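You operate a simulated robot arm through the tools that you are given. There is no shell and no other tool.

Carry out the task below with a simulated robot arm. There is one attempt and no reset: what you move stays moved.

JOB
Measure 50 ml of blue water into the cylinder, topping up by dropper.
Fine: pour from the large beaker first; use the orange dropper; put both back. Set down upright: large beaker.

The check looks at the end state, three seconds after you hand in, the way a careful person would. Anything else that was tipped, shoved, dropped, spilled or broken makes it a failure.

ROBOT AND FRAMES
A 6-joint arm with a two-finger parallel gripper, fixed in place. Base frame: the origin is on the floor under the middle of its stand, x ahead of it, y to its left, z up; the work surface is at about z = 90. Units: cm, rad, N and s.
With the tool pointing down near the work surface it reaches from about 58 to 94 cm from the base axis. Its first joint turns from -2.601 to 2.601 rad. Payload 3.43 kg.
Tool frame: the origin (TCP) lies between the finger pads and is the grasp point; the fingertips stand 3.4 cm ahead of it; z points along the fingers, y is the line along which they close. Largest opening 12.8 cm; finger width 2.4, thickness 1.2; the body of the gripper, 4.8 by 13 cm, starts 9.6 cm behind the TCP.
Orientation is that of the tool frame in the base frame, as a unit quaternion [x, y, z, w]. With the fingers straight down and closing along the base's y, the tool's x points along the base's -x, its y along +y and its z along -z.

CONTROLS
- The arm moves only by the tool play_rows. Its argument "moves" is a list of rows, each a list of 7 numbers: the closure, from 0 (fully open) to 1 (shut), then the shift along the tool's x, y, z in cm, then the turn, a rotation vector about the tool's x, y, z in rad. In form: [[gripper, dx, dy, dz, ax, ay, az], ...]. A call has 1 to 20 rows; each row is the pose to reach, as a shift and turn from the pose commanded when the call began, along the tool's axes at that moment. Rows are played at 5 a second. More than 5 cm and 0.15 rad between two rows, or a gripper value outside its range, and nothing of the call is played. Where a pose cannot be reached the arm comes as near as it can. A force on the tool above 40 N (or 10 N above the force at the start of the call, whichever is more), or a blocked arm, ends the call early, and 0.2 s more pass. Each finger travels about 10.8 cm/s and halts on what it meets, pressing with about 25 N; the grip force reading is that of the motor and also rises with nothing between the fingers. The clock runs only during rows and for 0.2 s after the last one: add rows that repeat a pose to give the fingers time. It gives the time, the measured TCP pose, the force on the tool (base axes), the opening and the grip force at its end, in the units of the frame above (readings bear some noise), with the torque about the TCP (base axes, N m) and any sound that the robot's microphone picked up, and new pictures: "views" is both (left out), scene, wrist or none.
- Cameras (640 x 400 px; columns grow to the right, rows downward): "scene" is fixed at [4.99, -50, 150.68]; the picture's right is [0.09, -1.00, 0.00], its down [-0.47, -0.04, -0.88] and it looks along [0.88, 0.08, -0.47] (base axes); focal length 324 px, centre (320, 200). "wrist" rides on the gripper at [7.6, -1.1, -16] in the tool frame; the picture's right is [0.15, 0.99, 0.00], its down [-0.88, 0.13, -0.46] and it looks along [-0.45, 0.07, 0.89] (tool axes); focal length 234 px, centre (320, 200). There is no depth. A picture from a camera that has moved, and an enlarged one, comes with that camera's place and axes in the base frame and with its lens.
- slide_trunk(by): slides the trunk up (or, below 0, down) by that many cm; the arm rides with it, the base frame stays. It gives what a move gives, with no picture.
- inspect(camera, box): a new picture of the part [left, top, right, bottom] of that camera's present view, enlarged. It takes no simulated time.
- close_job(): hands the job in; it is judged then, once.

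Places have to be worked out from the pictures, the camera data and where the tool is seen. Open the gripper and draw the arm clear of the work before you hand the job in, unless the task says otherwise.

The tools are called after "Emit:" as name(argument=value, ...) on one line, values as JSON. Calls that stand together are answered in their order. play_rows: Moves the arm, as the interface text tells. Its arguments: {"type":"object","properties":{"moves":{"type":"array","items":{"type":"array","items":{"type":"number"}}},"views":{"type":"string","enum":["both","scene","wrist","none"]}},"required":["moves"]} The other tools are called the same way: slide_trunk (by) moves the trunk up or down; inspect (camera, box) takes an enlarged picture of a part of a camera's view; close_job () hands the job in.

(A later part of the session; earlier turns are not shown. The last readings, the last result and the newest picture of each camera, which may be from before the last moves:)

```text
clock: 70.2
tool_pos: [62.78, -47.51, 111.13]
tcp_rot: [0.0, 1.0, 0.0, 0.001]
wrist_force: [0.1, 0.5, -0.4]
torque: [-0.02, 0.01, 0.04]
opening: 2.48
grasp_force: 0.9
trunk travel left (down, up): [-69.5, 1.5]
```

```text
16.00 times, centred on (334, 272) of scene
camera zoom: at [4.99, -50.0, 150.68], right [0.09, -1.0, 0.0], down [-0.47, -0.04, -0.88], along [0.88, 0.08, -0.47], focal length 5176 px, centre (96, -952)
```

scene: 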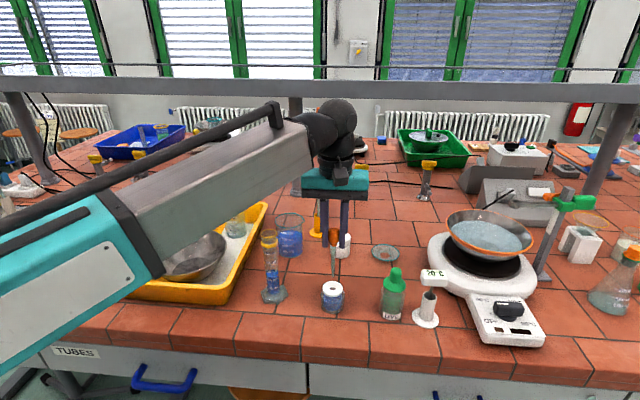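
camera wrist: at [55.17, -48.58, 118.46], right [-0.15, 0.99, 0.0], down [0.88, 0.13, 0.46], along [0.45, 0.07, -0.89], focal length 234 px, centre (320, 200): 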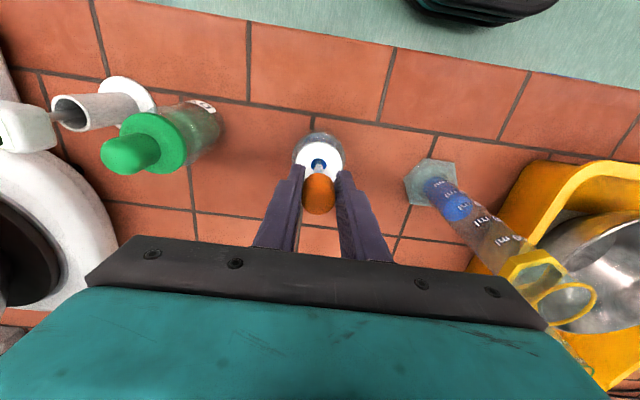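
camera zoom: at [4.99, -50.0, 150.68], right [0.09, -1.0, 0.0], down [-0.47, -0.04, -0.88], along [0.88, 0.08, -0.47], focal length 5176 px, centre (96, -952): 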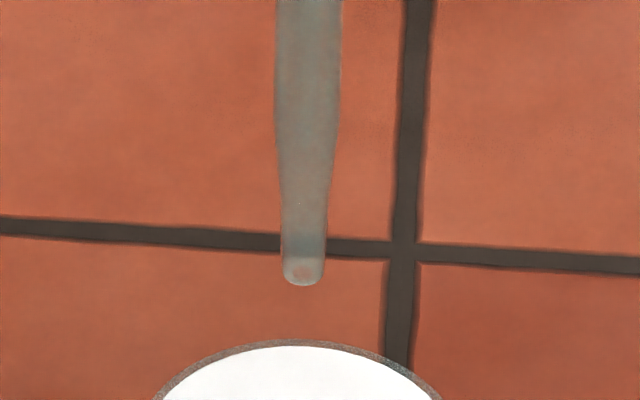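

No visible liquid, but the reliable test is at the cylinder. I raise and carry the dropper over the cylinder mouth on the light hold.

Emit:
play_rows(moves=[[0.818, 0, 0, -1.5, 0, 0, 0], [0.818, 0, 0, -4, 0, 0, 0], [0.818, 0, 0, -6.5, 0, 0, 0], [0.818, 0, 0, -9, 0, 0, 0], [0.818, 0, 0, -11, 0, 0, 0], [0.818, 0, 0, -12.2, 0, 0, 0], [0.818, -0.2, 1.2, -12.5, 0, 0, 0], [0.818, -0.5, 3.5, -12.5, 0, 0, 0], [0.818, -0.8, 6, -12.5, 0, 0, 0], [0.818, -1.2, 8.5, -12.5, 0, 0, 0], [0.818, -1.5, 11, -12.5, 0, 0, 0], [0.818, -1.8, 13, -12.5, 0, 0, 0], [0.818, -2, 14.3, -12.5, 0, 0, 0], [0.818, -2.05, 14.75, -12.5, 0, 0, 0], [0.818, -2.05, 14.75, -12.5, 0, 0, 0]])

Emit:
inspect(camera="scene", box=[240, 180, 310, 290])

Emit:
inspect(camera="wrist", box=[270, 90, 370, 190])

```text
clock: 73.4
tool_pos: [64.93, -32.79, 123.74]
tcp_rot: [0.002, 1.0, 0.0, 0.0]
wrist_force: [0.0, -0.6, -0.5]
torque: [-0.01, 0.03, 0.01]
opening: 2.43
grasp_force: 8.9
trunk travel left (down, up): [-69.5, 1.5]
camera wrist: at [57.26, -33.93, 139.7], right [-0.15, 0.99, 0.0], down [0.88, 0.13, 0.46], along [0.45, 0.07, -0.89], focal length 234 px, centre (320, 200)
```

scene: 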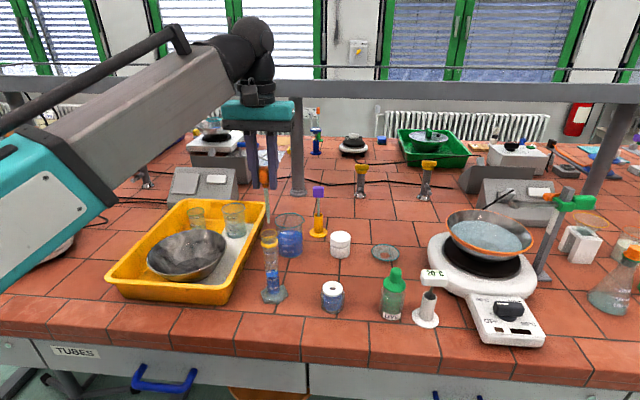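
wrist: 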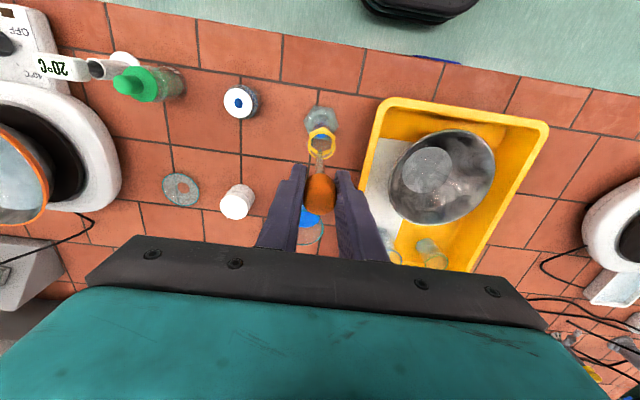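

```text
3.64 times, centred on (275, 235) of scene
camera zoom: at [4.99, -50.0, 150.68], right [0.09, -1.0, 0.0], down [-0.47, -0.04, -0.88], along [0.88, 0.08, -0.47], focal length 1176 px, centre (484, 73)
```

zoom: 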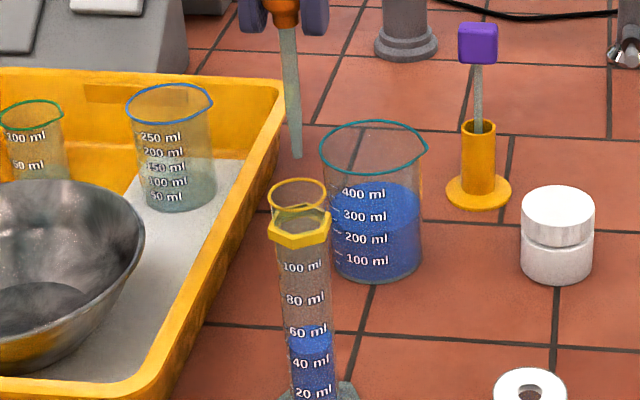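

```text
4.00 times, centred on (320, 140) of wrist
camera zoom: at [57.26, -33.93, 139.7], right [-0.15, 0.99, 0.0], down [0.88, 0.13, 0.46], along [0.45, 0.07, -0.89], focal length 937 px, centre (320, 440)
```

zoom: 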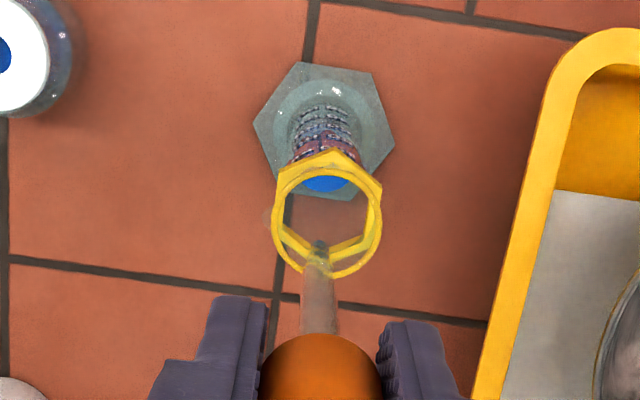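

The tip (≈64.6, −32.75) is over the mouth centre. I lower it ~1 cm into the mouth and then squeeze to test.

Emit:
play_rows(moves=[[0.818, 0, 0.1, 1, 0, 0, 0], [0.818, 0, 0.15, 2.2, 0, 0, 0], [0.818, 0, 0.15, 3.3, 0, 0, 0], [0.818, 0, 0.15, 4, 0, 0, 0], [0.818, 0, 0.15, 4, 0, 0, 0]], views="none")

Emit:
inspect(camera="scene", box=[250, 180, 310, 260])

Emit:
inspect(camera="wrist", box=[270, 90, 370, 190])

Emit:
inspect(camera="scene", box=[268, 267, 284, 277])

```text
clock: 74.6
tool_pos: [64.78, -32.64, 119.72]
tcp_rot: [0.001, 1.0, 0.001, -0.001]
wrist_force: [0.2, -0.4, -0.5]
torque: [0.01, 0.01, -0.03]
opening: 2.41
grasp_force: 0.6
trunk travel left (down, up): [-69.5, 1.5]
```

```text
5.00 times, centred on (280, 220) of scene
camera zoom: at [4.99, -50.0, 150.68], right [0.09, -1.0, 0.0], down [-0.47, -0.04, -0.88], along [0.88, 0.08, -0.47], focal length 1618 px, centre (520, 100)
```

zoom: 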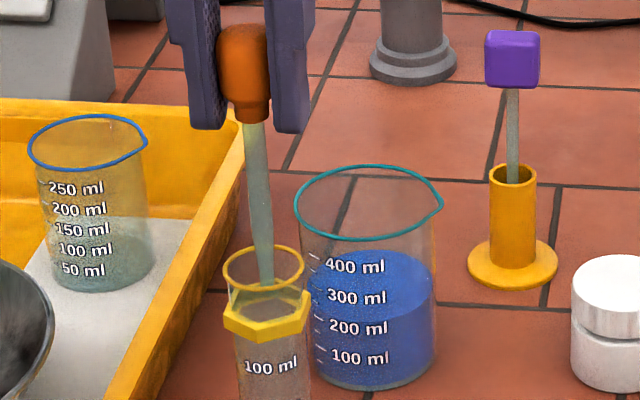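

```text
4.00 times, centred on (320, 140) of wrist
camera zoom: at [57.25, -33.78, 135.66], right [-0.15, 0.99, 0.0], down [0.88, 0.13, 0.46], along [0.45, 0.07, -0.89], focal length 937 px, centre (320, 440)
```

zoom: 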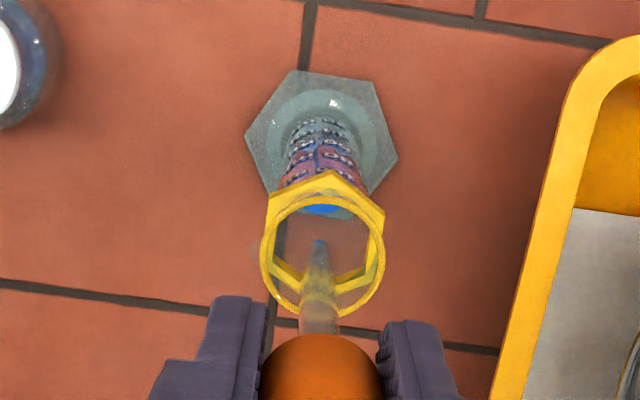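

```text
16.00 times, centred on (276, 272) of scene
camera zoom: at [4.99, -50.0, 150.68], right [0.09, -1.0, 0.0], down [-0.47, -0.04, -0.88], along [0.88, 0.08, -0.47], focal length 5176 px, centre (1024, -952)
```

zoom: 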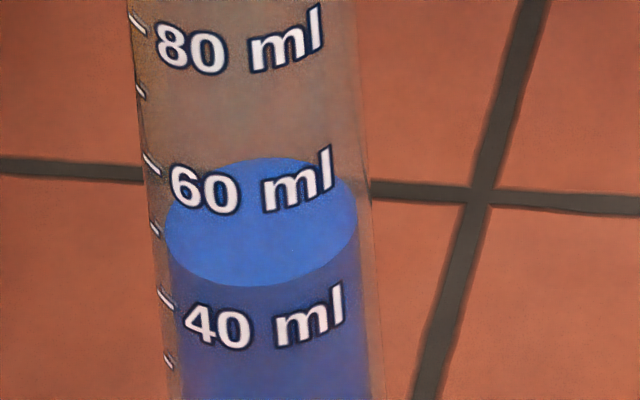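

There is a small blue column at the very tip, and the tip is well inside the mouth. I squeeze fully and watch.

Emit:
play_rows(moves=[[0.825, 0, 0, 0, 0, 0, 0], [0.84, 0, 0, 0, 0, 0, 0], [0.87, 0, 0, 0, 0, 0, 0], [0.9, 0, 0, 0, 0, 0, 0], [0.9, 0, 0, 0, 0, 0, 0]], views="none")

Emit:
inspect(camera="scene", box=[268, 267, 284, 277])

Emit:
inspect(camera="wrist", box=[270, 90, 370, 190])

Emit:
inspect(camera="scene", box=[250, 180, 310, 260])

```text
clock: 75.8
tool_pos: [64.79, -32.74, 119.77]
tcp_rot: [0.001, 1.0, -0.001, 0.0]
wrist_force: [0.8, -0.5, -0.2]
torque: [-0.03, 0.03, -0.01]
opening: 2.35
grasp_force: 24.8
trunk travel left (down, up): [-69.5, 1.5]
```

```text
16.00 times, centred on (276, 272) of scene
camera zoom: at [4.99, -50.0, 150.68], right [0.09, -1.0, 0.0], down [-0.47, -0.04, -0.88], along [0.88, 0.08, -0.47], focal length 5176 px, centre (1024, -952)
```

zoom: 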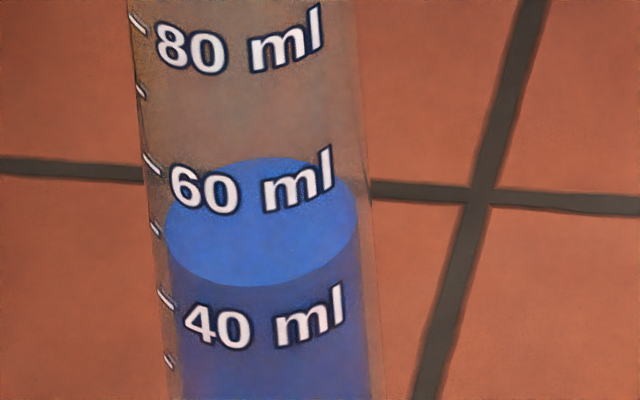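

```text
4.00 times, centred on (320, 140) of wrist
camera zoom: at [57.26, -33.78, 135.66], right [-0.15, 0.99, 0.0], down [0.88, 0.13, 0.46], along [0.45, 0.07, -0.89], focal length 937 px, centre (320, 440)
```

zoom: 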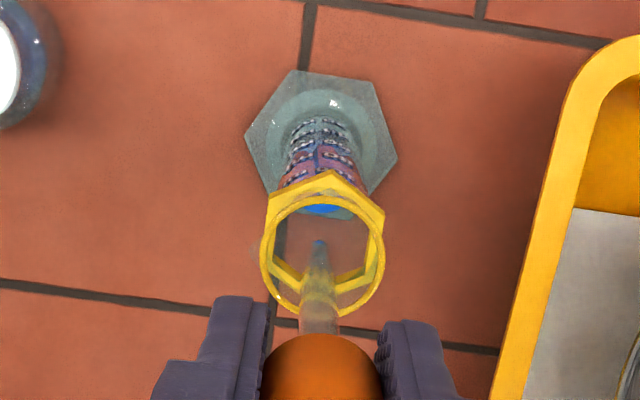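

```text
5.00 times, centred on (280, 220) of scene
camera zoom: at [4.99, -50.0, 150.68], right [0.09, -1.0, 0.0], down [-0.47, -0.04, -0.88], along [0.88, 0.08, -0.47], focal length 1618 px, centre (520, 100)
```

zoom: 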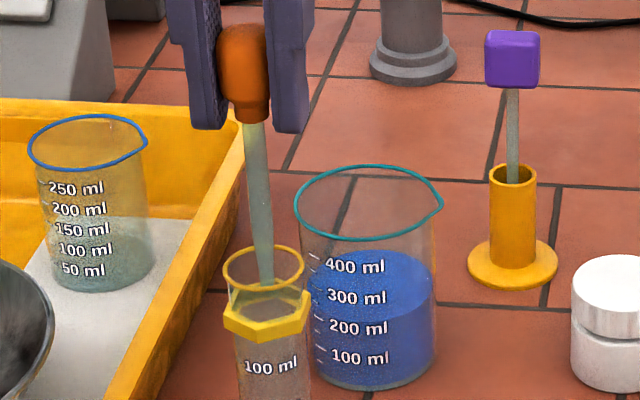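

Nothing came out and the level is unchanged at 45.5 ml. I check the bottle cap and table for any drips and the bottle's liquid before going back.

Emit:
inspect(camera="scene", box=[290, 240, 380, 330])

Emit:
inspect(camera="wrist", box=[220, 70, 340, 150])

Emit:
inspect(camera="scene", box=[320, 275, 348, 319])

```text
4.44 times, centred on (335, 285) of scene
camera zoom: at [4.99, -50.0, 150.68], right [0.09, -1.0, 0.0], down [-0.47, -0.04, -0.88], along [0.88, 0.08, -0.47], focal length 1438 px, centre (253, -178)
```

zoom: 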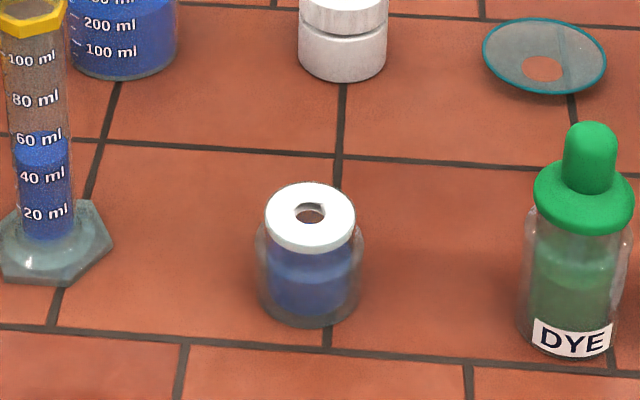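

```text
5.00 times, centred on (280, 110) of wrist
camera zoom: at [57.26, -33.78, 135.66], right [-0.15, 0.99, 0.0], down [0.88, 0.13, 0.46], along [0.45, 0.07, -0.89], focal length 1171 px, centre (520, 650)
```

zoom: 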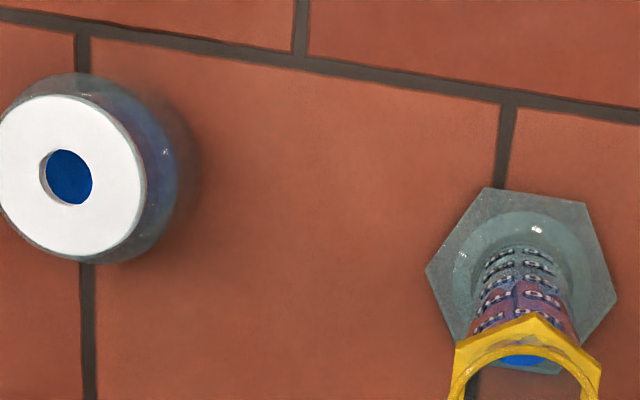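

```text
9.09 times, centred on (334, 297) of scene
camera zoom: at [4.99, -50.0, 150.68], right [0.09, -1.0, 0.0], down [-0.47, -0.04, -0.88], along [0.88, 0.08, -0.47], focal length 2941 px, centre (193, -682)
```

zoom: 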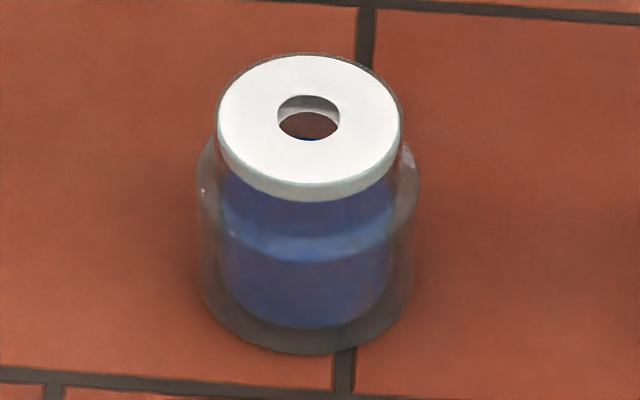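

No drips anywhere. I keep the bulb squeezed (air expelled), return above the bottle, and will insert it squeezed, then release in the liquid.

Emit:
play_rows(moves=[[0.9, 0, 0, -1.5, 0, 0, 0], [0.9, 0, 0, -3, 0, 0, 0], [0.9, 0, 0, -4, 0, 0, 0], [0.9, 0.2, -1.2, -4, 0, 0, 0], [0.9, 0.5, -3.5, -4, 0, 0, 0], [0.9, 0.9, -6.5, -4, 0, 0, 0], [0.9, 1.3, -9.5, -4, 0, 0, 0], [0.9, 1.7, -12.3, -4, 0, 0, 0], [0.9, 2.0, -14.3, -4, 0, 0, 0], [0.9, 2.05, -14.9, -4, 0, 0, 0], [0.9, 2.05, -14.9, -2, 0, 0, 0], [0.9, 2.05, -14.9, 1, 0, 0, 0], [0.9, 2.05, -14.9, 4, 0, 0, 0], [0.9, 2.05, -14.9, 7, 0, 0, 0], [0.9, 2.05, -14.9, 8, 0, 0, 0], [0.9, 2.05, -14.9, 8, 0, 0, 0]])

Emit:
inspect(camera="scene", box=[310, 225, 360, 305])

Emit:
inspect(camera="wrist", box=[290, 110, 350, 190])

```text
clock: 79.2
tool_pos: [62.9, -47.45, 111.55]
tcp_rot: [0.001, 1.0, 0.0, 0.0]
wrist_force: [0.4, 0.1, 0.8]
torque: [0.03, 0.02, -0.02]
opening: 2.36
grasp_force: 24.6
trunk travel left (down, up): [-69.5, 1.5]
camera wrist: at [55.22, -48.66, 127.62], right [-0.15, 0.99, 0.0], down [0.88, 0.13, 0.46], along [0.45, 0.07, -0.89], focal length 234 px, centre (320, 200)
```

scene: 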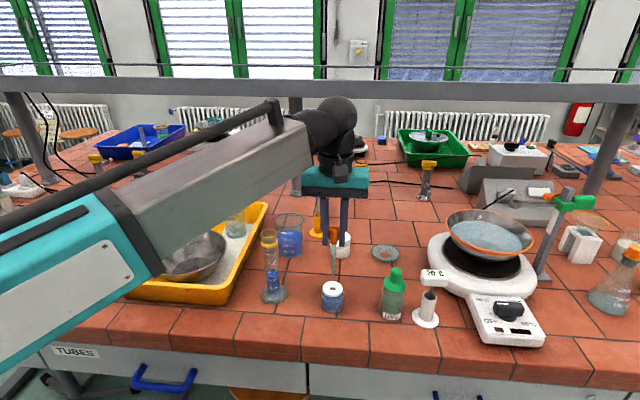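
wrist: 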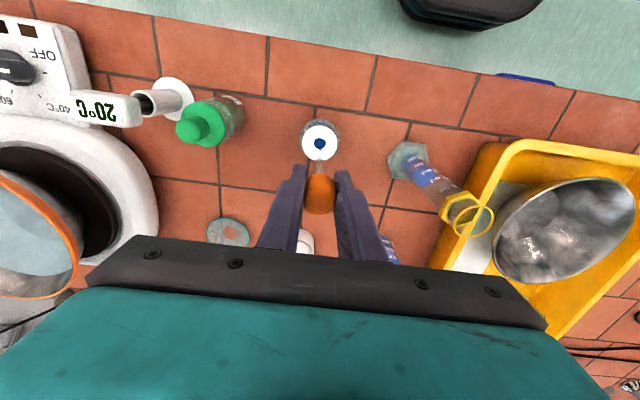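

```text
5.00 times, centred on (335, 265) of scene
camera zoom: at [4.99, -50.0, 150.68], right [0.09, -1.0, 0.0], down [-0.47, -0.04, -0.88], along [0.88, 0.08, -0.47], focal length 1618 px, centre (245, -125)
```

zoom: 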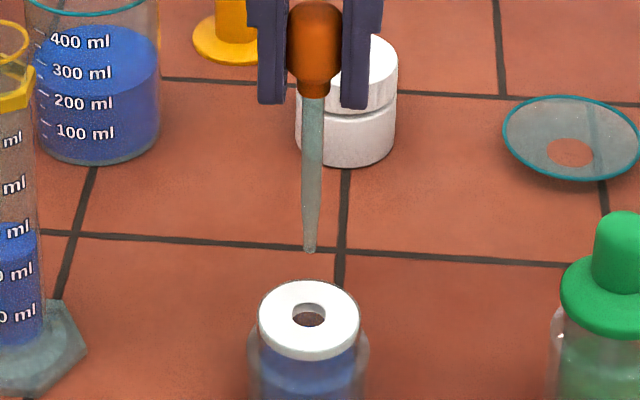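

```text
5.00 times, centred on (320, 150) of wrist
camera zoom: at [55.22, -48.66, 127.62], right [-0.15, 0.99, 0.0], down [0.88, 0.13, 0.46], along [0.45, 0.07, -0.89], focal length 1171 px, centre (320, 450)
```

zoom: 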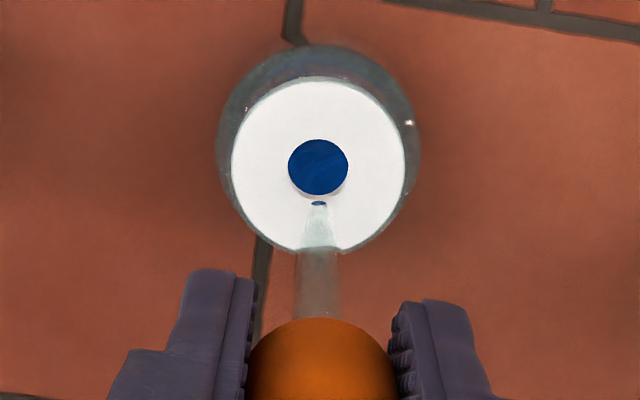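

Still aligned over the hole. I insert it squeezed to the same depth.

Emit:
play_rows(moves=[[0.9, 0, 0, 1, 0, 0, 0], [0.9, 0, 0, 2.2, 0, 0, 0], [0.9, 0, 0, 3.5, 0, 0, 0], [0.9, 0, 0, 5, 0, 0, 0], [0.9, 0, 0, 6.5, 0, 0, 0], [0.9, 0, 0, 7.8, 0, 0, 0], [0.9, 0, 0, 8.5, 0, 0, 0], [0.9, 0, 0, 8.5, 0, 0, 0]], views="none")

Emit:
play_rows(moves=[[0.83, 0, 0, 0, 0, 0, 0], [0.82, 0, 0, 0, 0, 0, 0], [0.812, 0, 0, 0, 0, 0, 0], [0.808, 0, 0, 0, 0, 0, 0], [0.808, 0, 0, 0, 0, 0, 0], [0.808, 0, 0, 0, 0, 0, 0], [0.808, 0, 0, 0, 0, 0, 0], [0.808, 0, 0, 0, 0, 0, 0], [0.808, 0, 0, 0, 0, 0, 0], [0.808, 0, 0, 0, 0, 0, 0]], views="none")

Emit:
inspect(camera="scene", box=[320, 265, 352, 318])

Emit:
inspect(camera="wrist", box=[290, 130, 350, 190])

```text
clock: 81.0
tool_pos: [62.76, -47.39, 103.15]
tcp_rot: [0.001, 1.0, 0.0, 0.001]
wrist_force: [0.1, -0.4, -0.1]
torque: [-0.02, -0.01, -0.01]
opening: 2.37
grasp_force: 25.0
trunk travel left (down, up): [-69.5, 1.5]
```

```text
clock: 83.2
tool_pos: [62.63, -47.52, 103.16]
tcp_rot: [0.001, 1.0, 0.0, 0.0]
wrist_force: [0.1, -0.3, 0.1]
torque: [-0.02, -0.01, -0.01]
opening: 2.46
grasp_force: 0.4
trunk travel left (down, up): [-69.5, 1.5]
```

```text
7.55 times, centred on (336, 292) of scene
camera zoom: at [4.99, -50.0, 150.68], right [0.09, -1.0, 0.0], down [-0.47, -0.04, -0.88], along [0.88, 0.08, -0.47], focal length 2442 px, centre (199, -491)
```

zoom: 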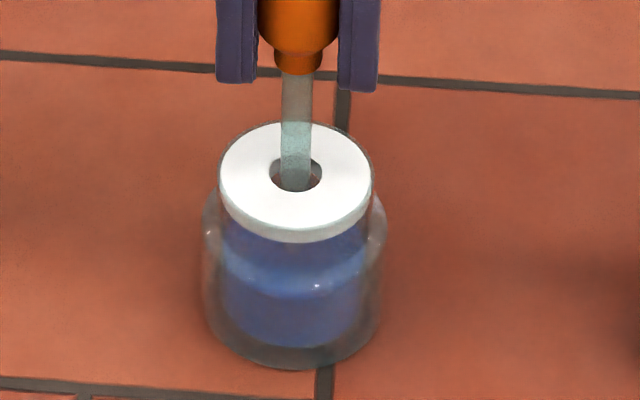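

```text
6.67 times, centred on (320, 160) of wrist
camera zoom: at [55.16, -48.69, 119.16], right [-0.15, 0.99, 0.0], down [0.88, 0.13, 0.46], along [0.45, 0.07, -0.89], focal length 1561 px, centre (320, 467)
```

zoom: 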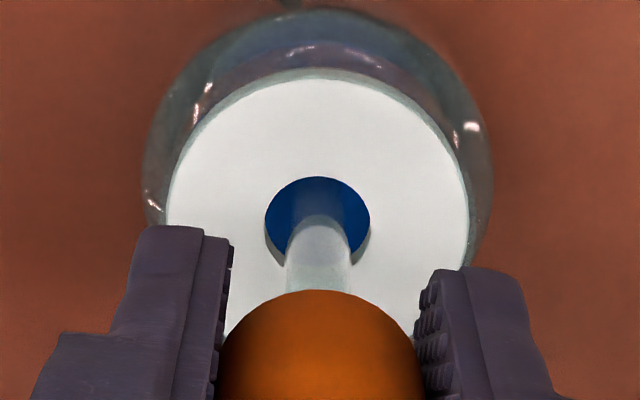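

Relaxed to 0.4 N in the liquid. I lift out again on the light hold and examine the tube.

Emit:
play_rows(moves=[[0.814, 0, 0, 0, 0, 0, 0], [0.815, 0, 0, -0.5, 0, 0, 0], [0.815, 0, 0, -1.5, 0, 0, 0], [0.815, 0, 0, -2.5, 0, 0, 0], [0.815, 0, 0, -3.5, 0, 0, 0], [0.815, 0, 0, -4.5, 0, 0, 0], [0.815, 0, 0, -5.5, 0, 0, 0], [0.815, 0, 0, -6.5, 0, 0, 0], [0.815, 0, 0, -7.5, 0, 0, 0], [0.815, 0, 0, -8.5, 0, 0, 0], [0.815, 0, 0, -8.5, 0, 0, 0]], views="none")

Emit:
inspect(camera="scene", box=[310, 225, 360, 305])

Emit:
inspect(camera="wrist", box=[290, 110, 350, 190])

```text
clock: 85.6
tool_pos: [62.79, -47.51, 111.7]
tcp_rot: [0.0, 1.0, 0.001, 0.0]
wrist_force: [-1.0, -0.8, -0.6]
torque: [-0.01, 0.01, -0.02]
opening: 2.47
grasp_force: 0.4
trunk travel left (down, up): [-69.5, 1.5]
```

```text
5.00 times, centred on (335, 265) of scene
camera zoom: at [4.99, -50.0, 150.68], right [0.09, -1.0, 0.0], down [-0.47, -0.04, -0.88], along [0.88, 0.08, -0.47], focal length 1618 px, centre (245, -125)
```

zoom: 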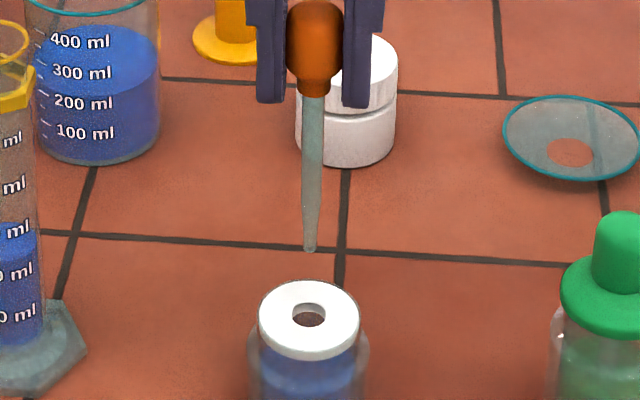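

```text
5.00 times, centred on (320, 150) of wrist
camera zoom: at [55.21, -48.67, 127.69], right [-0.15, 0.99, 0.0], down [0.88, 0.13, 0.46], along [0.45, 0.07, -0.89], focal length 1171 px, centre (320, 450)
```

zoom: 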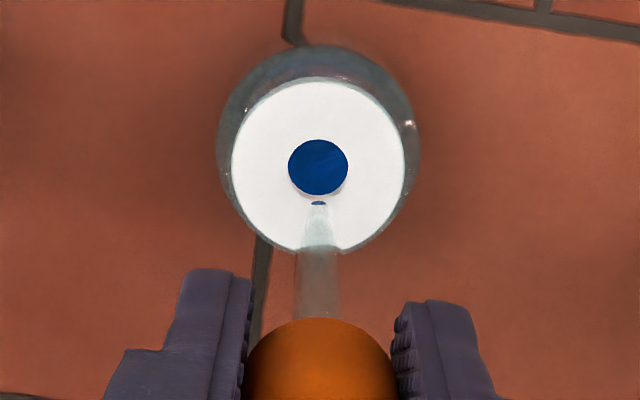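

I zoom in hard on the tip to see whether that blue disc is a liquid column.

Emit:
inspect(camera="wrist", box=[308, 142, 332, 160])

Emit:
inspect(camera="scene", box=[324, 258, 344, 278])

```text
16.00 times, centred on (320, 151) of wrist
camera zoom: at [55.21, -48.67, 127.69], right [-0.15, 0.99, 0.0], down [0.88, 0.13, 0.46], along [0.45, 0.07, -0.89], focal length 3747 px, centre (320, 984)
```

zoom: 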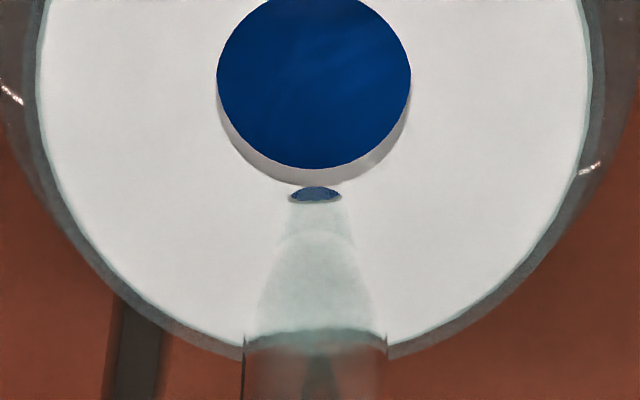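

```text
16.00 times, centred on (334, 268) of scene
camera zoom: at [4.99, -50.0, 150.68], right [0.09, -1.0, 0.0], down [-0.47, -0.04, -0.88], along [0.88, 0.08, -0.47], focal length 5176 px, centre (96, -888)
```

zoom: 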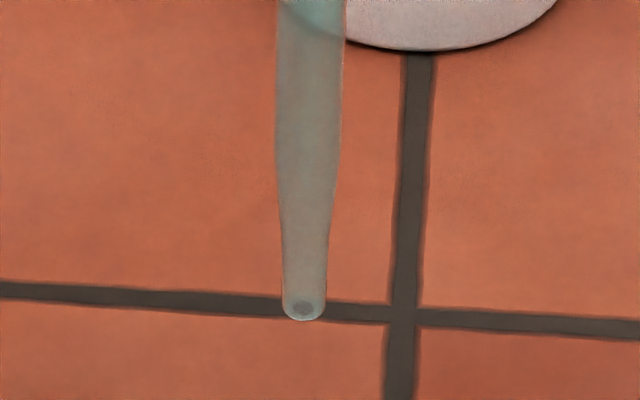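

I see no column, but the tube may simply not show it, and in the last transit the grip rose to 9 N, which may have emptied it over the bottle. I carry it now at the very light 0.4 N hold to the cylinder and test again.

Emit:
play_rows(moves=[[0.815, 0, 0, -1, 0, 0, 0], [0.815, 0, 0, -3, 0, 0, 0], [0.815, 0, 0, -5, 0, 0, 0], [0.815, 0, 0, -7, 0, 0, 0], [0.815, 0, 0, -9, 0, 0, 0], [0.815, 0, 0, -11, 0, 0, 0], [0.815, 0, 0, -12, 0, 0, 0], [0.815, -0.1, 0.8, -12, 0, 0, 0], [0.815, -0.35, 2.5, -12, 0, 0, 0], [0.815, -0.65, 4.5, -12, 0, 0, 0], [0.815, -0.95, 6.5, -12, 0, 0, 0], [0.815, -1.2, 8.5, -12, 0, 0, 0], [0.815, -1.5, 10.5, -12, 0, 0, 0], [0.815, -1.75, 12.5, -12, 0, 0, 0], [0.815, -1.95, 14, -12, 0, 0, 0], [0.815, -2.05, 14.9, -12, 0, 0, 0], [0.815, -2.05, 14.9, -12, 0, 0, 0]], views="none")

Emit:
inspect(camera="wrist", box=[270, 90, 370, 190])

Emit:
inspect(camera="scene", box=[250, 160, 310, 260])

```text
clock: 89.2
tool_pos: [64.87, -32.5, 123.66]
tcp_rot: [0.001, 1.0, 0.0, 0.0]
wrist_force: [0.4, -0.4, -0.3]
torque: [0.02, -0.02, 0.01]
opening: 2.49
grasp_force: 0.3
trunk travel left (down, up): [-69.5, 1.5]
```

```text
4.00 times, centred on (320, 140) of wrist
camera zoom: at [57.25, -33.75, 139.69], right [-0.15, 0.99, 0.0], down [0.88, 0.13, 0.46], along [0.45, 0.07, -0.89], focal length 937 px, centre (320, 440)
```

zoom: 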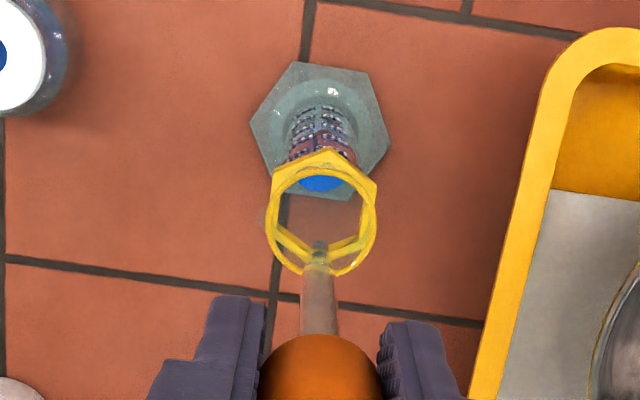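

```text
4.00 times, centred on (280, 210) of scene
camera zoom: at [4.99, -50.0, 150.68], right [0.09, -1.0, 0.0], down [-0.47, -0.04, -0.88], along [0.88, 0.08, -0.47], focal length 1294 px, centre (480, 160)
```

zoom: 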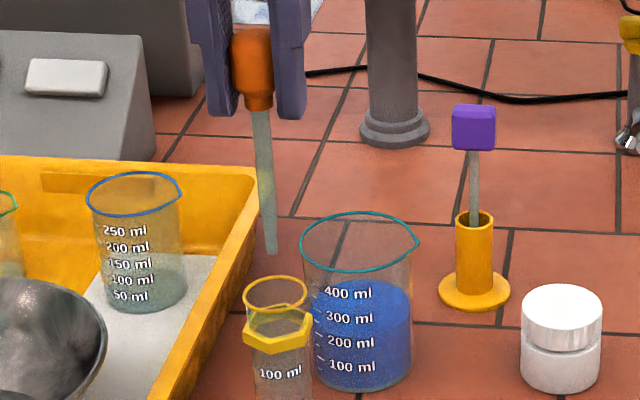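

Hold is still light (0.3 N) with the tip over the mouth. I lower the tip into the mouth and squeeze in stages.

Emit:
play_rows(moves=[[0.815, 0, 0, 1, 0, 0, 0], [0.815, 0, 0, 2.2, 0, 0, 0], [0.815, 0, 0, 3.3, 0, 0, 0], [0.815, 0, 0, 4, 0, 0, 0], [0.815, 0, 0, 4, 0, 0, 0]], views="none")

Emit:
play_rows(moves=[[0.822, 0, 0, 0, 0, 0, 0], [0.83, 0, 0, 0, 0, 0, 0], [0.85, 0, 0, 0, 0, 0, 0], [0.9, 0, 0, 0, 0, 0, 0], [0.9, 0, 0, 0, 0, 0, 0], [0.9, 0, 0, 0, 0, 0, 0]], views="scene")

Emit:
inspect(camera="scene", box=[268, 267, 284, 277])

Emit:
inspect(camera="wrist", box=[270, 90, 370, 190])

```text
clock: 90.4
tool_pos: [64.86, -32.64, 119.64]
tcp_rot: [0.0, 1.0, 0.0, 0.0]
wrist_force: [-0.6, -0.3, -0.4]
torque: [-0.02, 0.01, 0.0]
opening: 2.46
grasp_force: 0.3
trunk travel left (down, up): [-69.5, 1.5]
```

```text
clock: 91.8
tool_pos: [64.86, -32.61, 119.65]
tcp_rot: [0.001, 1.0, 0.0, 0.0]
wrist_force: [0.4, 0.0, 0.0]
torque: [-0.01, 0.0, 0.0]
opening: 2.38
grasp_force: 25.2
trunk travel left (down, up): [-69.5, 1.5]
```

scene: 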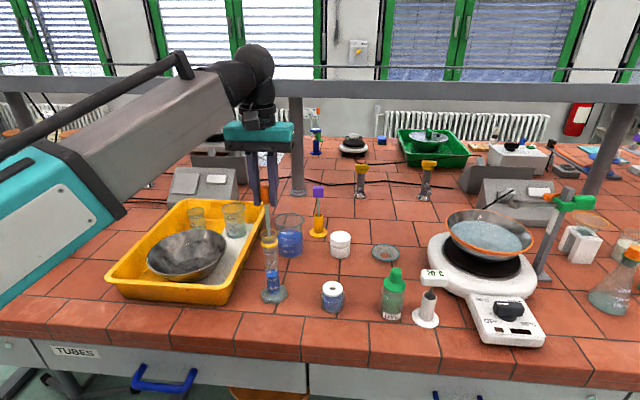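

```text
16.00 times, centred on (276, 272) of scene
camera zoom: at [4.99, -50.0, 150.68], right [0.09, -1.0, 0.0], down [-0.47, -0.04, -0.88], along [0.88, 0.08, -0.47], focal length 5176 px, centre (1024, -952)
```

zoom: 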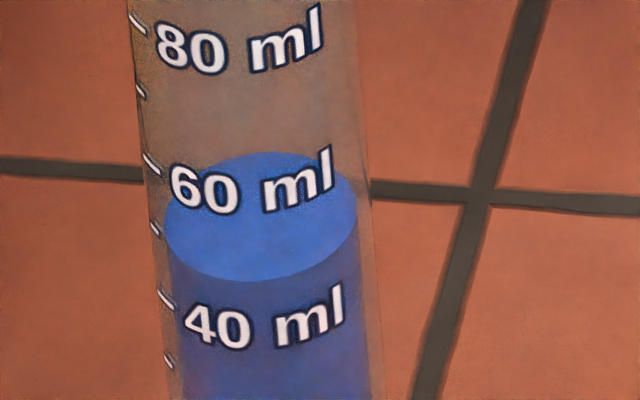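

```text
4.00 times, centred on (320, 140) of wrist
camera zoom: at [57.24, -33.74, 135.66], right [-0.15, 0.99, 0.0], down [0.88, 0.13, 0.46], along [0.45, 0.07, -0.89], focal length 937 px, centre (320, 440)
```

zoom: 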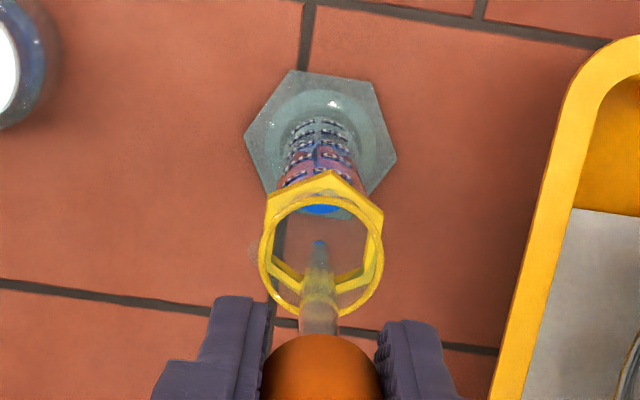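

It works: the level rose by about 0.9 ml to ≈46.4 ml, so one full draw is roughly 1 ml. I repeat: keep it squeezed, go back above the bottle and check alignment.

Emit:
play_rows(moves=[[0.9, 0, 0, -1.5, 0, 0, 0], [0.9, 0, 0, -3, 0, 0, 0], [0.9, 0, 0, -4, 0, 0, 0], [0.9, 0.2, -1.2, -4, 0, 0, 0], [0.9, 0.5, -3.5, -4, 0, 0, 0], [0.9, 0.9, -6.5, -4, 0, 0, 0], [0.9, 1.3, -9.5, -4, 0, 0, 0], [0.9, 1.7, -12.3, -4, 0, 0, 0], [0.9, 2.0, -14.3, -4, 0, 0, 0], [0.9, 2.05, -14.9, -4, 0, 0, 0], [0.9, 2.05, -14.9, -2, 0, 0, 0], [0.9, 2.05, -14.9, 1, 0, 0, 0], [0.9, 2.05, -14.9, 4, 0, 0, 0], [0.9, 2.05, -14.9, 7, 0, 0, 0], [0.9, 2.05, -14.9, 8, 0, 0, 0], [0.9, 2.05, -14.9, 8, 0, 0, 0]], views="none")

Emit:
inspect(camera="scene", box=[310, 225, 360, 305])

Emit:
inspect(camera="wrist", box=[290, 110, 350, 190])

Emit:
inspect(camera="scene", box=[268, 267, 284, 277])

```text
clock: 95.2
tool_pos: [62.8, -47.51, 111.62]
tcp_rot: [0.001, 1.0, 0.0, 0.0]
wrist_force: [0.8, 0.4, -0.2]
torque: [-0.01, 0.0, 0.01]
opening: 2.37
grasp_force: 25.3
trunk travel left (down, up): [-69.5, 1.5]
```

```text
5.00 times, centred on (335, 265) of scene
camera zoom: at [4.99, -50.0, 150.68], right [0.09, -1.0, 0.0], down [-0.47, -0.04, -0.88], along [0.88, 0.08, -0.47], focal length 1618 px, centre (245, -125)
```

zoom: 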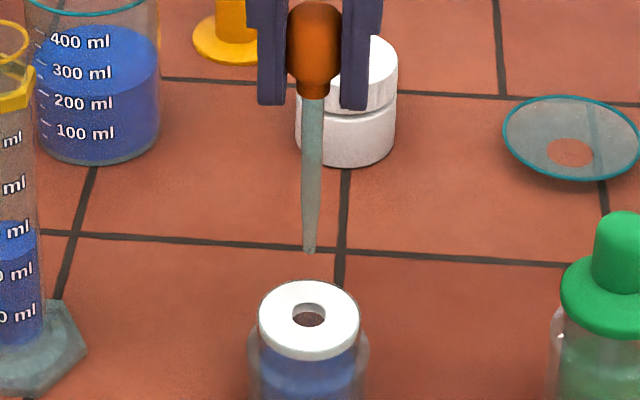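

```text
5.00 times, centred on (320, 150) of wrist
camera zoom: at [55.18, -48.64, 127.59], right [-0.15, 0.99, 0.0], down [0.88, 0.13, 0.46], along [0.45, 0.07, -0.89], focal length 1171 px, centre (320, 450)
```

zoom: 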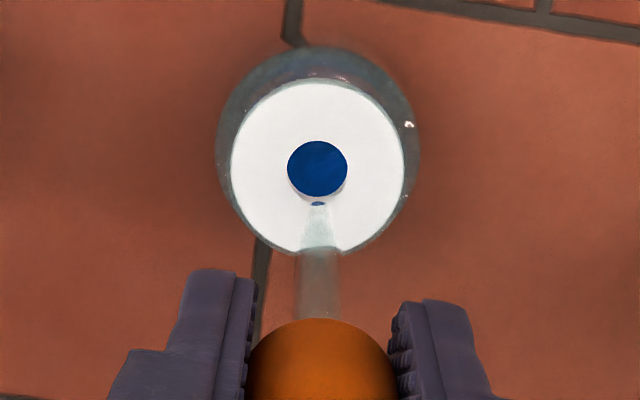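

```text
16.00 times, centred on (276, 272) of scene
camera zoom: at [4.99, -50.0, 150.68], right [0.09, -1.0, 0.0], down [-0.47, -0.04, -0.88], along [0.88, 0.08, -0.47], focal length 5176 px, centre (1024, -952)
```

zoom: 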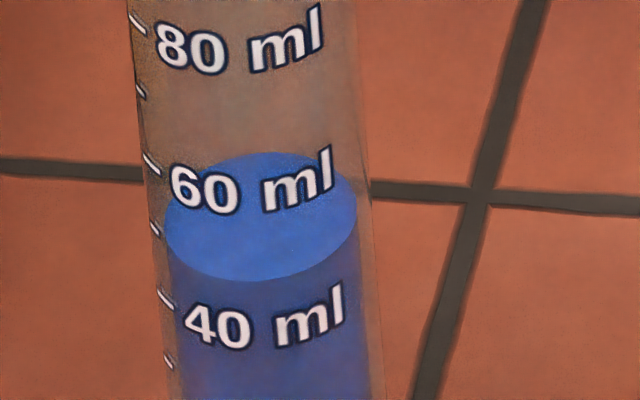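

Alignment is the same. I insert it squeezed, then relax fully in the liquid.

Emit:
play_rows(moves=[[0.9, 0, 0, 1, 0, 0, 0], [0.9, 0, 0, 2.2, 0, 0, 0], [0.9, 0, 0, 3.5, 0, 0, 0], [0.9, 0, 0, 5, 0, 0, 0], [0.9, 0, 0, 6.5, 0, 0, 0], [0.9, 0, 0, 7.8, 0, 0, 0], [0.9, 0, 0, 8.5, 0, 0, 0], [0.9, 0, 0, 8.5, 0, 0, 0], [0.83, 0, 0, 8.5, 0, 0, 0], [0.82, 0, 0, 8.5, 0, 0, 0], [0.812, 0, 0, 8.5, 0, 0, 0], [0.808, 0, 0, 8.5, 0, 0, 0], [0.808, 0, 0, 8.5, 0, 0, 0], [0.808, 0, 0, 8.5, 0, 0, 0], [0.808, 0, 0, 8.5, 0, 0, 0], [0.808, 0, 0, 8.5, 0, 0, 0], [0.808, 0, 0, 8.5, 0, 0, 0], [0.808, 0, 0, 8.5, 0, 0, 0]], views="none")

Emit:
inspect(camera="wrist", box=[250, 120, 390, 240])

```text
clock: 99.0
tool_pos: [62.81, -47.49, 103.25]
tcp_rot: [0.001, 1.0, -0.001, 0.0]
wrist_force: [-0.8, -0.5, 0.0]
torque: [0.04, 0.0, -0.01]
opening: 2.47
grasp_force: 0.5
trunk travel left (down, up): [-69.5, 1.5]
```

```text
3.33 times, centred on (320, 180) of wrist
camera zoom: at [55.22, -48.68, 119.18], right [-0.15, 0.99, 0.0], down [0.88, 0.13, 0.46], along [0.45, 0.07, -0.89], focal length 781 px, centre (320, 267)
```

zoom: 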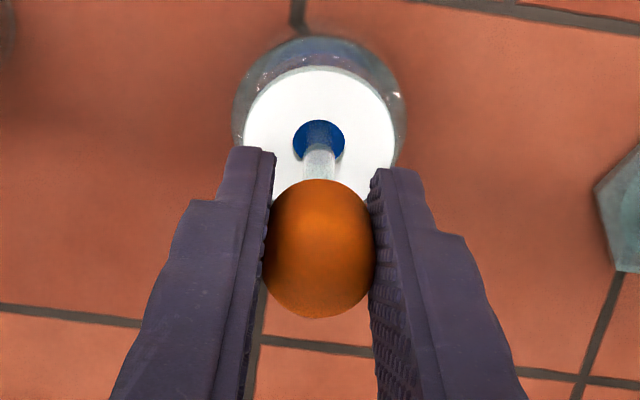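

Drawn, at a light hold of 0.5 N. I lift and carry it to above the cylinder.

Emit:
play_rows(moves=[[0.815, 0, 0, -0.5, 0, 0, 0], [0.815, 0, 0, -2, 0, 0, 0], [0.815, 0, 0, -4, 0, 0, 0], [0.815, 0, 0, -6, 0, 0, 0], [0.815, 0, 0, -8, 0, 0, 0], [0.815, 0, 0, -10.5, 0, 0, 0], [0.815, 0, 0, -13, 0, 0, 0], [0.815, 0, 0, -15.5, 0, 0, 0], [0.815, 0, 0, -18, 0, 0, 0], [0.815, 0, 0, -20, 0, 0, 0], [0.815, -0.1, 0.8, -20.5, 0, 0, 0], [0.815, -0.4, 3, -20.5, 0, 0, 0], [0.815, -0.75, 5.5, -20.5, 0, 0, 0], [0.815, -1.1, 8, -20.5, 0, 0, 0], [0.815, -1.45, 10.5, -20.5, 0, 0, 0], [0.815, -1.75, 12.8, -20.5, 0, 0, 0], [0.815, -1.97, 14.4, -20.5, 0, 0, 0], [0.815, -2.05, 14.9, -20.5, 0, 0, 0], [0.815, -2.05, 14.9, -20.5, 0, 0, 0]], views="none")

Emit:
inspect(camera="wrist", box=[270, 90, 370, 190])

Emit:
inspect(camera="scene", box=[240, 160, 370, 320])

```text
clock: 103.0
tool_pos: [64.88, -32.68, 123.73]
tcp_rot: [0.001, 1.0, 0.0, 0.0]
wrist_force: [-0.2, 0.6, -0.8]
torque: [-0.02, -0.02, -0.01]
opening: 2.45
grasp_force: 1.1
trunk travel left (down, up): [-69.5, 1.5]
```

```text
4.00 times, centred on (320, 140) of wrist
camera zoom: at [57.27, -33.73, 139.7], right [-0.15, 0.99, 0.0], down [0.88, 0.13, 0.46], along [0.45, 0.07, -0.89], focal length 937 px, centre (320, 440)
```

zoom: 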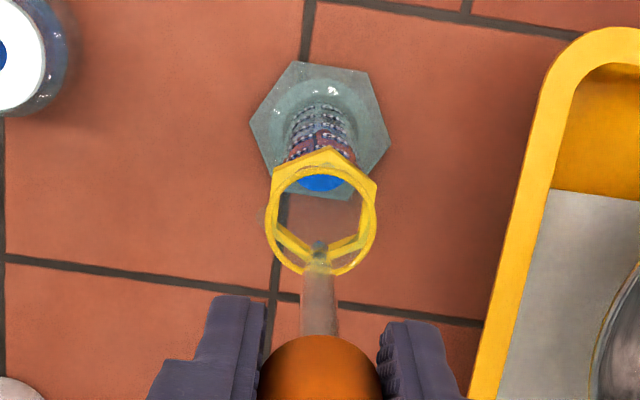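

```text
2.50 times, centred on (305, 240) of scene
camera zoom: at [4.99, -50.0, 150.68], right [0.09, -1.0, 0.0], down [-0.47, -0.04, -0.88], along [0.88, 0.08, -0.47], focal length 809 px, centre (358, 100)
```

zoom: 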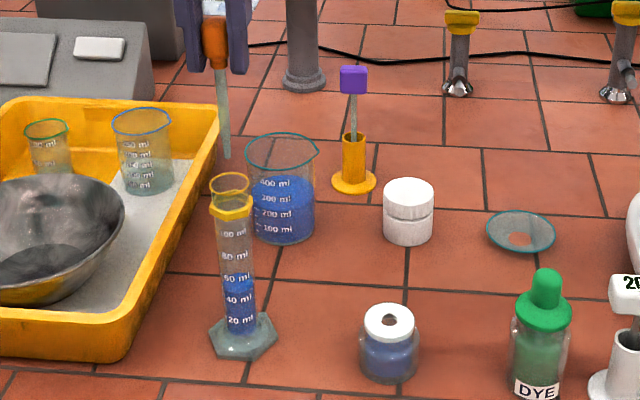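

Clean so far, with the tip over the mouth. I lower the tip inside the mouth and squeeze out this load.

Emit:
play_rows(moves=[[0.815, 0, 0, 1, 0, 0, 0], [0.815, 0, 0, 2.2, 0, 0, 0], [0.815, 0, 0, 3.3, 0, 0, 0], [0.815, 0, 0, 4, 0, 0, 0], [0.815, 0, 0, 4, 0, 0, 0], [0.822, 0, 0, 4, 0, 0, 0], [0.83, 0, 0, 4, 0, 0, 0], [0.85, 0, 0, 4, 0, 0, 0], [0.9, 0, 0, 4, 0, 0, 0], [0.9, 0, 0, 4, 0, 0, 0], [0.9, 0, 0, 4, 0, 0, 0]], views="none")

Emit:
inspect(camera="scene", box=[268, 267, 284, 277])

Emit:
inspect(camera="scene", box=[250, 180, 310, 260])

```text
clock: 105.4
tool_pos: [64.93, -32.59, 119.74]
tcp_rot: [0.0, 1.0, 0.0, -0.001]
wrist_force: [0.5, -0.2, -0.5]
torque: [-0.03, -0.03, 0.03]
opening: 2.37
grasp_force: 24.8
trunk travel left (down, up): [-69.5, 1.5]
```

```text
16.00 times, centred on (276, 272) of scene
camera zoom: at [4.99, -50.0, 150.68], right [0.09, -1.0, 0.0], down [-0.47, -0.04, -0.88], along [0.88, 0.08, -0.47], focal length 5176 px, centre (1024, -952)
```

zoom: 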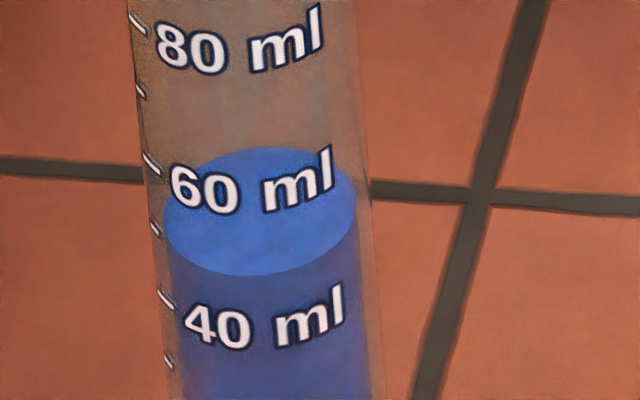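

```text
5.00 times, centred on (280, 220) of scene
camera zoom: at [4.99, -50.0, 150.68], right [0.09, -1.0, 0.0], down [-0.47, -0.04, -0.88], along [0.88, 0.08, -0.47], focal length 1618 px, centre (520, 100)
```

zoom: 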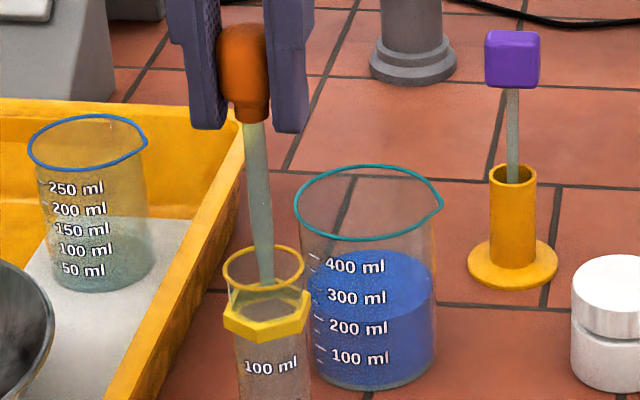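

The level is ≈47.1 ml (about 0.8 ml per load). I continue with the same cycle: back to the bottle squeezed, insert, and relax.

Emit:
play_rows(moves=[[0.9, 0, 0, -1.5, 0, 0, 0], [0.9, 0, 0, -3, 0, 0, 0], [0.9, 0, 0, -4, 0, 0, 0], [0.9, 0.2, -1.2, -4, 0, 0, 0], [0.9, 0.5, -3.5, -4, 0, 0, 0], [0.9, 0.9, -6.5, -4, 0, 0, 0], [0.9, 1.3, -9.5, -4, 0, 0, 0], [0.9, 1.7, -12.3, -4, 0, 0, 0], [0.9, 2.0, -14.3, -4, 0, 0, 0], [0.9, 2.05, -14.9, -4, 0, 0, 0], [0.9, 2.05, -14.9, -2, 0, 0, 0], [0.9, 2.05, -14.9, 1, 0, 0, 0], [0.9, 2.05, -14.9, 4, 0, 0, 0], [0.9, 2.05, -14.9, 7, 0, 0, 0], [0.9, 2.05, -14.9, 8, 0, 0, 0], [0.9, 2.05, -14.9, 8, 0, 0, 0]], views="none")

Emit:
inspect(camera="wrist", box=[290, 110, 350, 190])

Emit:
inspect(camera="scene", box=[310, 225, 360, 305])

```text
clock: 108.8
tool_pos: [62.83, -47.47, 111.68]
tcp_rot: [0.0, 1.0, 0.0, 0.0]
wrist_force: [0.2, -0.1, 0.1]
torque: [0.01, -0.02, -0.04]
opening: 2.34
grasp_force: 24.8
trunk travel left (down, up): [-69.5, 1.5]
```

```text
5.00 times, centred on (320, 150) of wrist
camera zoom: at [55.23, -48.7, 127.64], right [-0.15, 0.99, 0.0], down [0.88, 0.13, 0.46], along [0.45, 0.07, -0.89], focal length 1171 px, centre (320, 450)
```

zoom: 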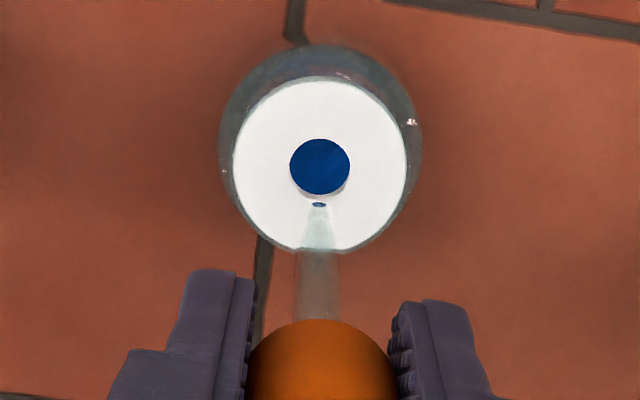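

```text
5.00 times, centred on (335, 265) of scene
camera zoom: at [4.99, -50.0, 150.68], right [0.09, -1.0, 0.0], down [-0.47, -0.04, -0.88], along [0.88, 0.08, -0.47], focal length 1618 px, centre (245, -125)
```

zoom: 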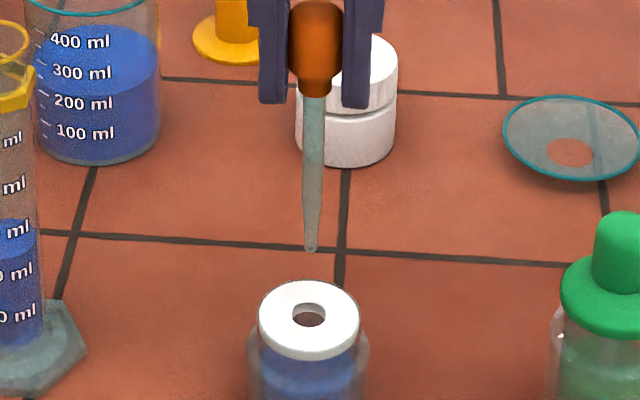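

Well aligned. Insert squeezed, relax, and wait.

Emit:
play_rows(moves=[[0.9, 0, 0, 1, 0, 0, 0], [0.9, 0, 0, 2.2, 0, 0, 0], [0.9, 0, 0, 3.5, 0, 0, 0], [0.9, 0, 0, 5, 0, 0, 0], [0.9, 0, 0, 6.5, 0, 0, 0], [0.9, 0, 0, 7.8, 0, 0, 0], [0.9, 0, 0, 8.5, 0, 0, 0], [0.9, 0, 0, 8.5, 0, 0, 0], [0.83, 0, 0, 8.5, 0, 0, 0], [0.82, 0, 0, 8.5, 0, 0, 0], [0.812, 0, 0, 8.5, 0, 0, 0], [0.808, 0, 0, 8.5, 0, 0, 0], [0.808, 0, 0, 8.5, 0, 0, 0], [0.808, 0, 0, 8.5, 0, 0, 0], [0.808, 0, 0, 8.5, 0, 0, 0], [0.808, 0, 0, 8.5, 0, 0, 0], [0.808, 0, 0, 8.5, 0, 0, 0], [0.808, 0, 0, 8.5, 0, 0, 0]], views="none")

Emit:
inspect(camera="wrist", box=[250, 120, 390, 240])

```text
clock: 112.6
tool_pos: [62.87, -47.49, 103.32]
tcp_rot: [0.001, 1.0, 0.0, 0.0]
wrist_force: [-0.4, 0.4, -1.3]
torque: [0.02, 0.01, 0.0]
opening: 2.48
grasp_force: 0.5
trunk travel left (down, up): [-69.5, 1.5]
```

```text
3.33 times, centred on (320, 180) of wrist
camera zoom: at [55.21, -48.68, 119.16], right [-0.15, 0.99, 0.0], down [0.88, 0.13, 0.46], along [0.45, 0.07, -0.89], focal length 781 px, centre (320, 267)
```

zoom: 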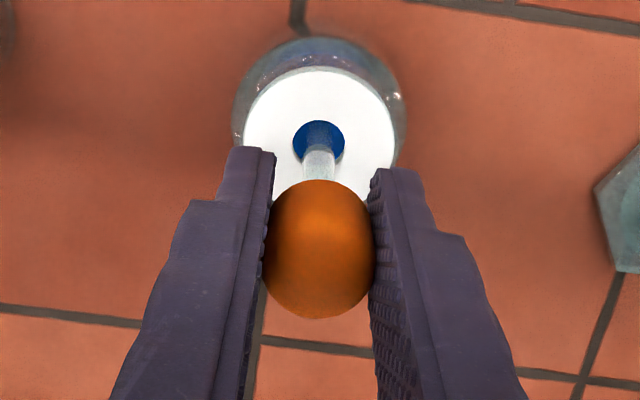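

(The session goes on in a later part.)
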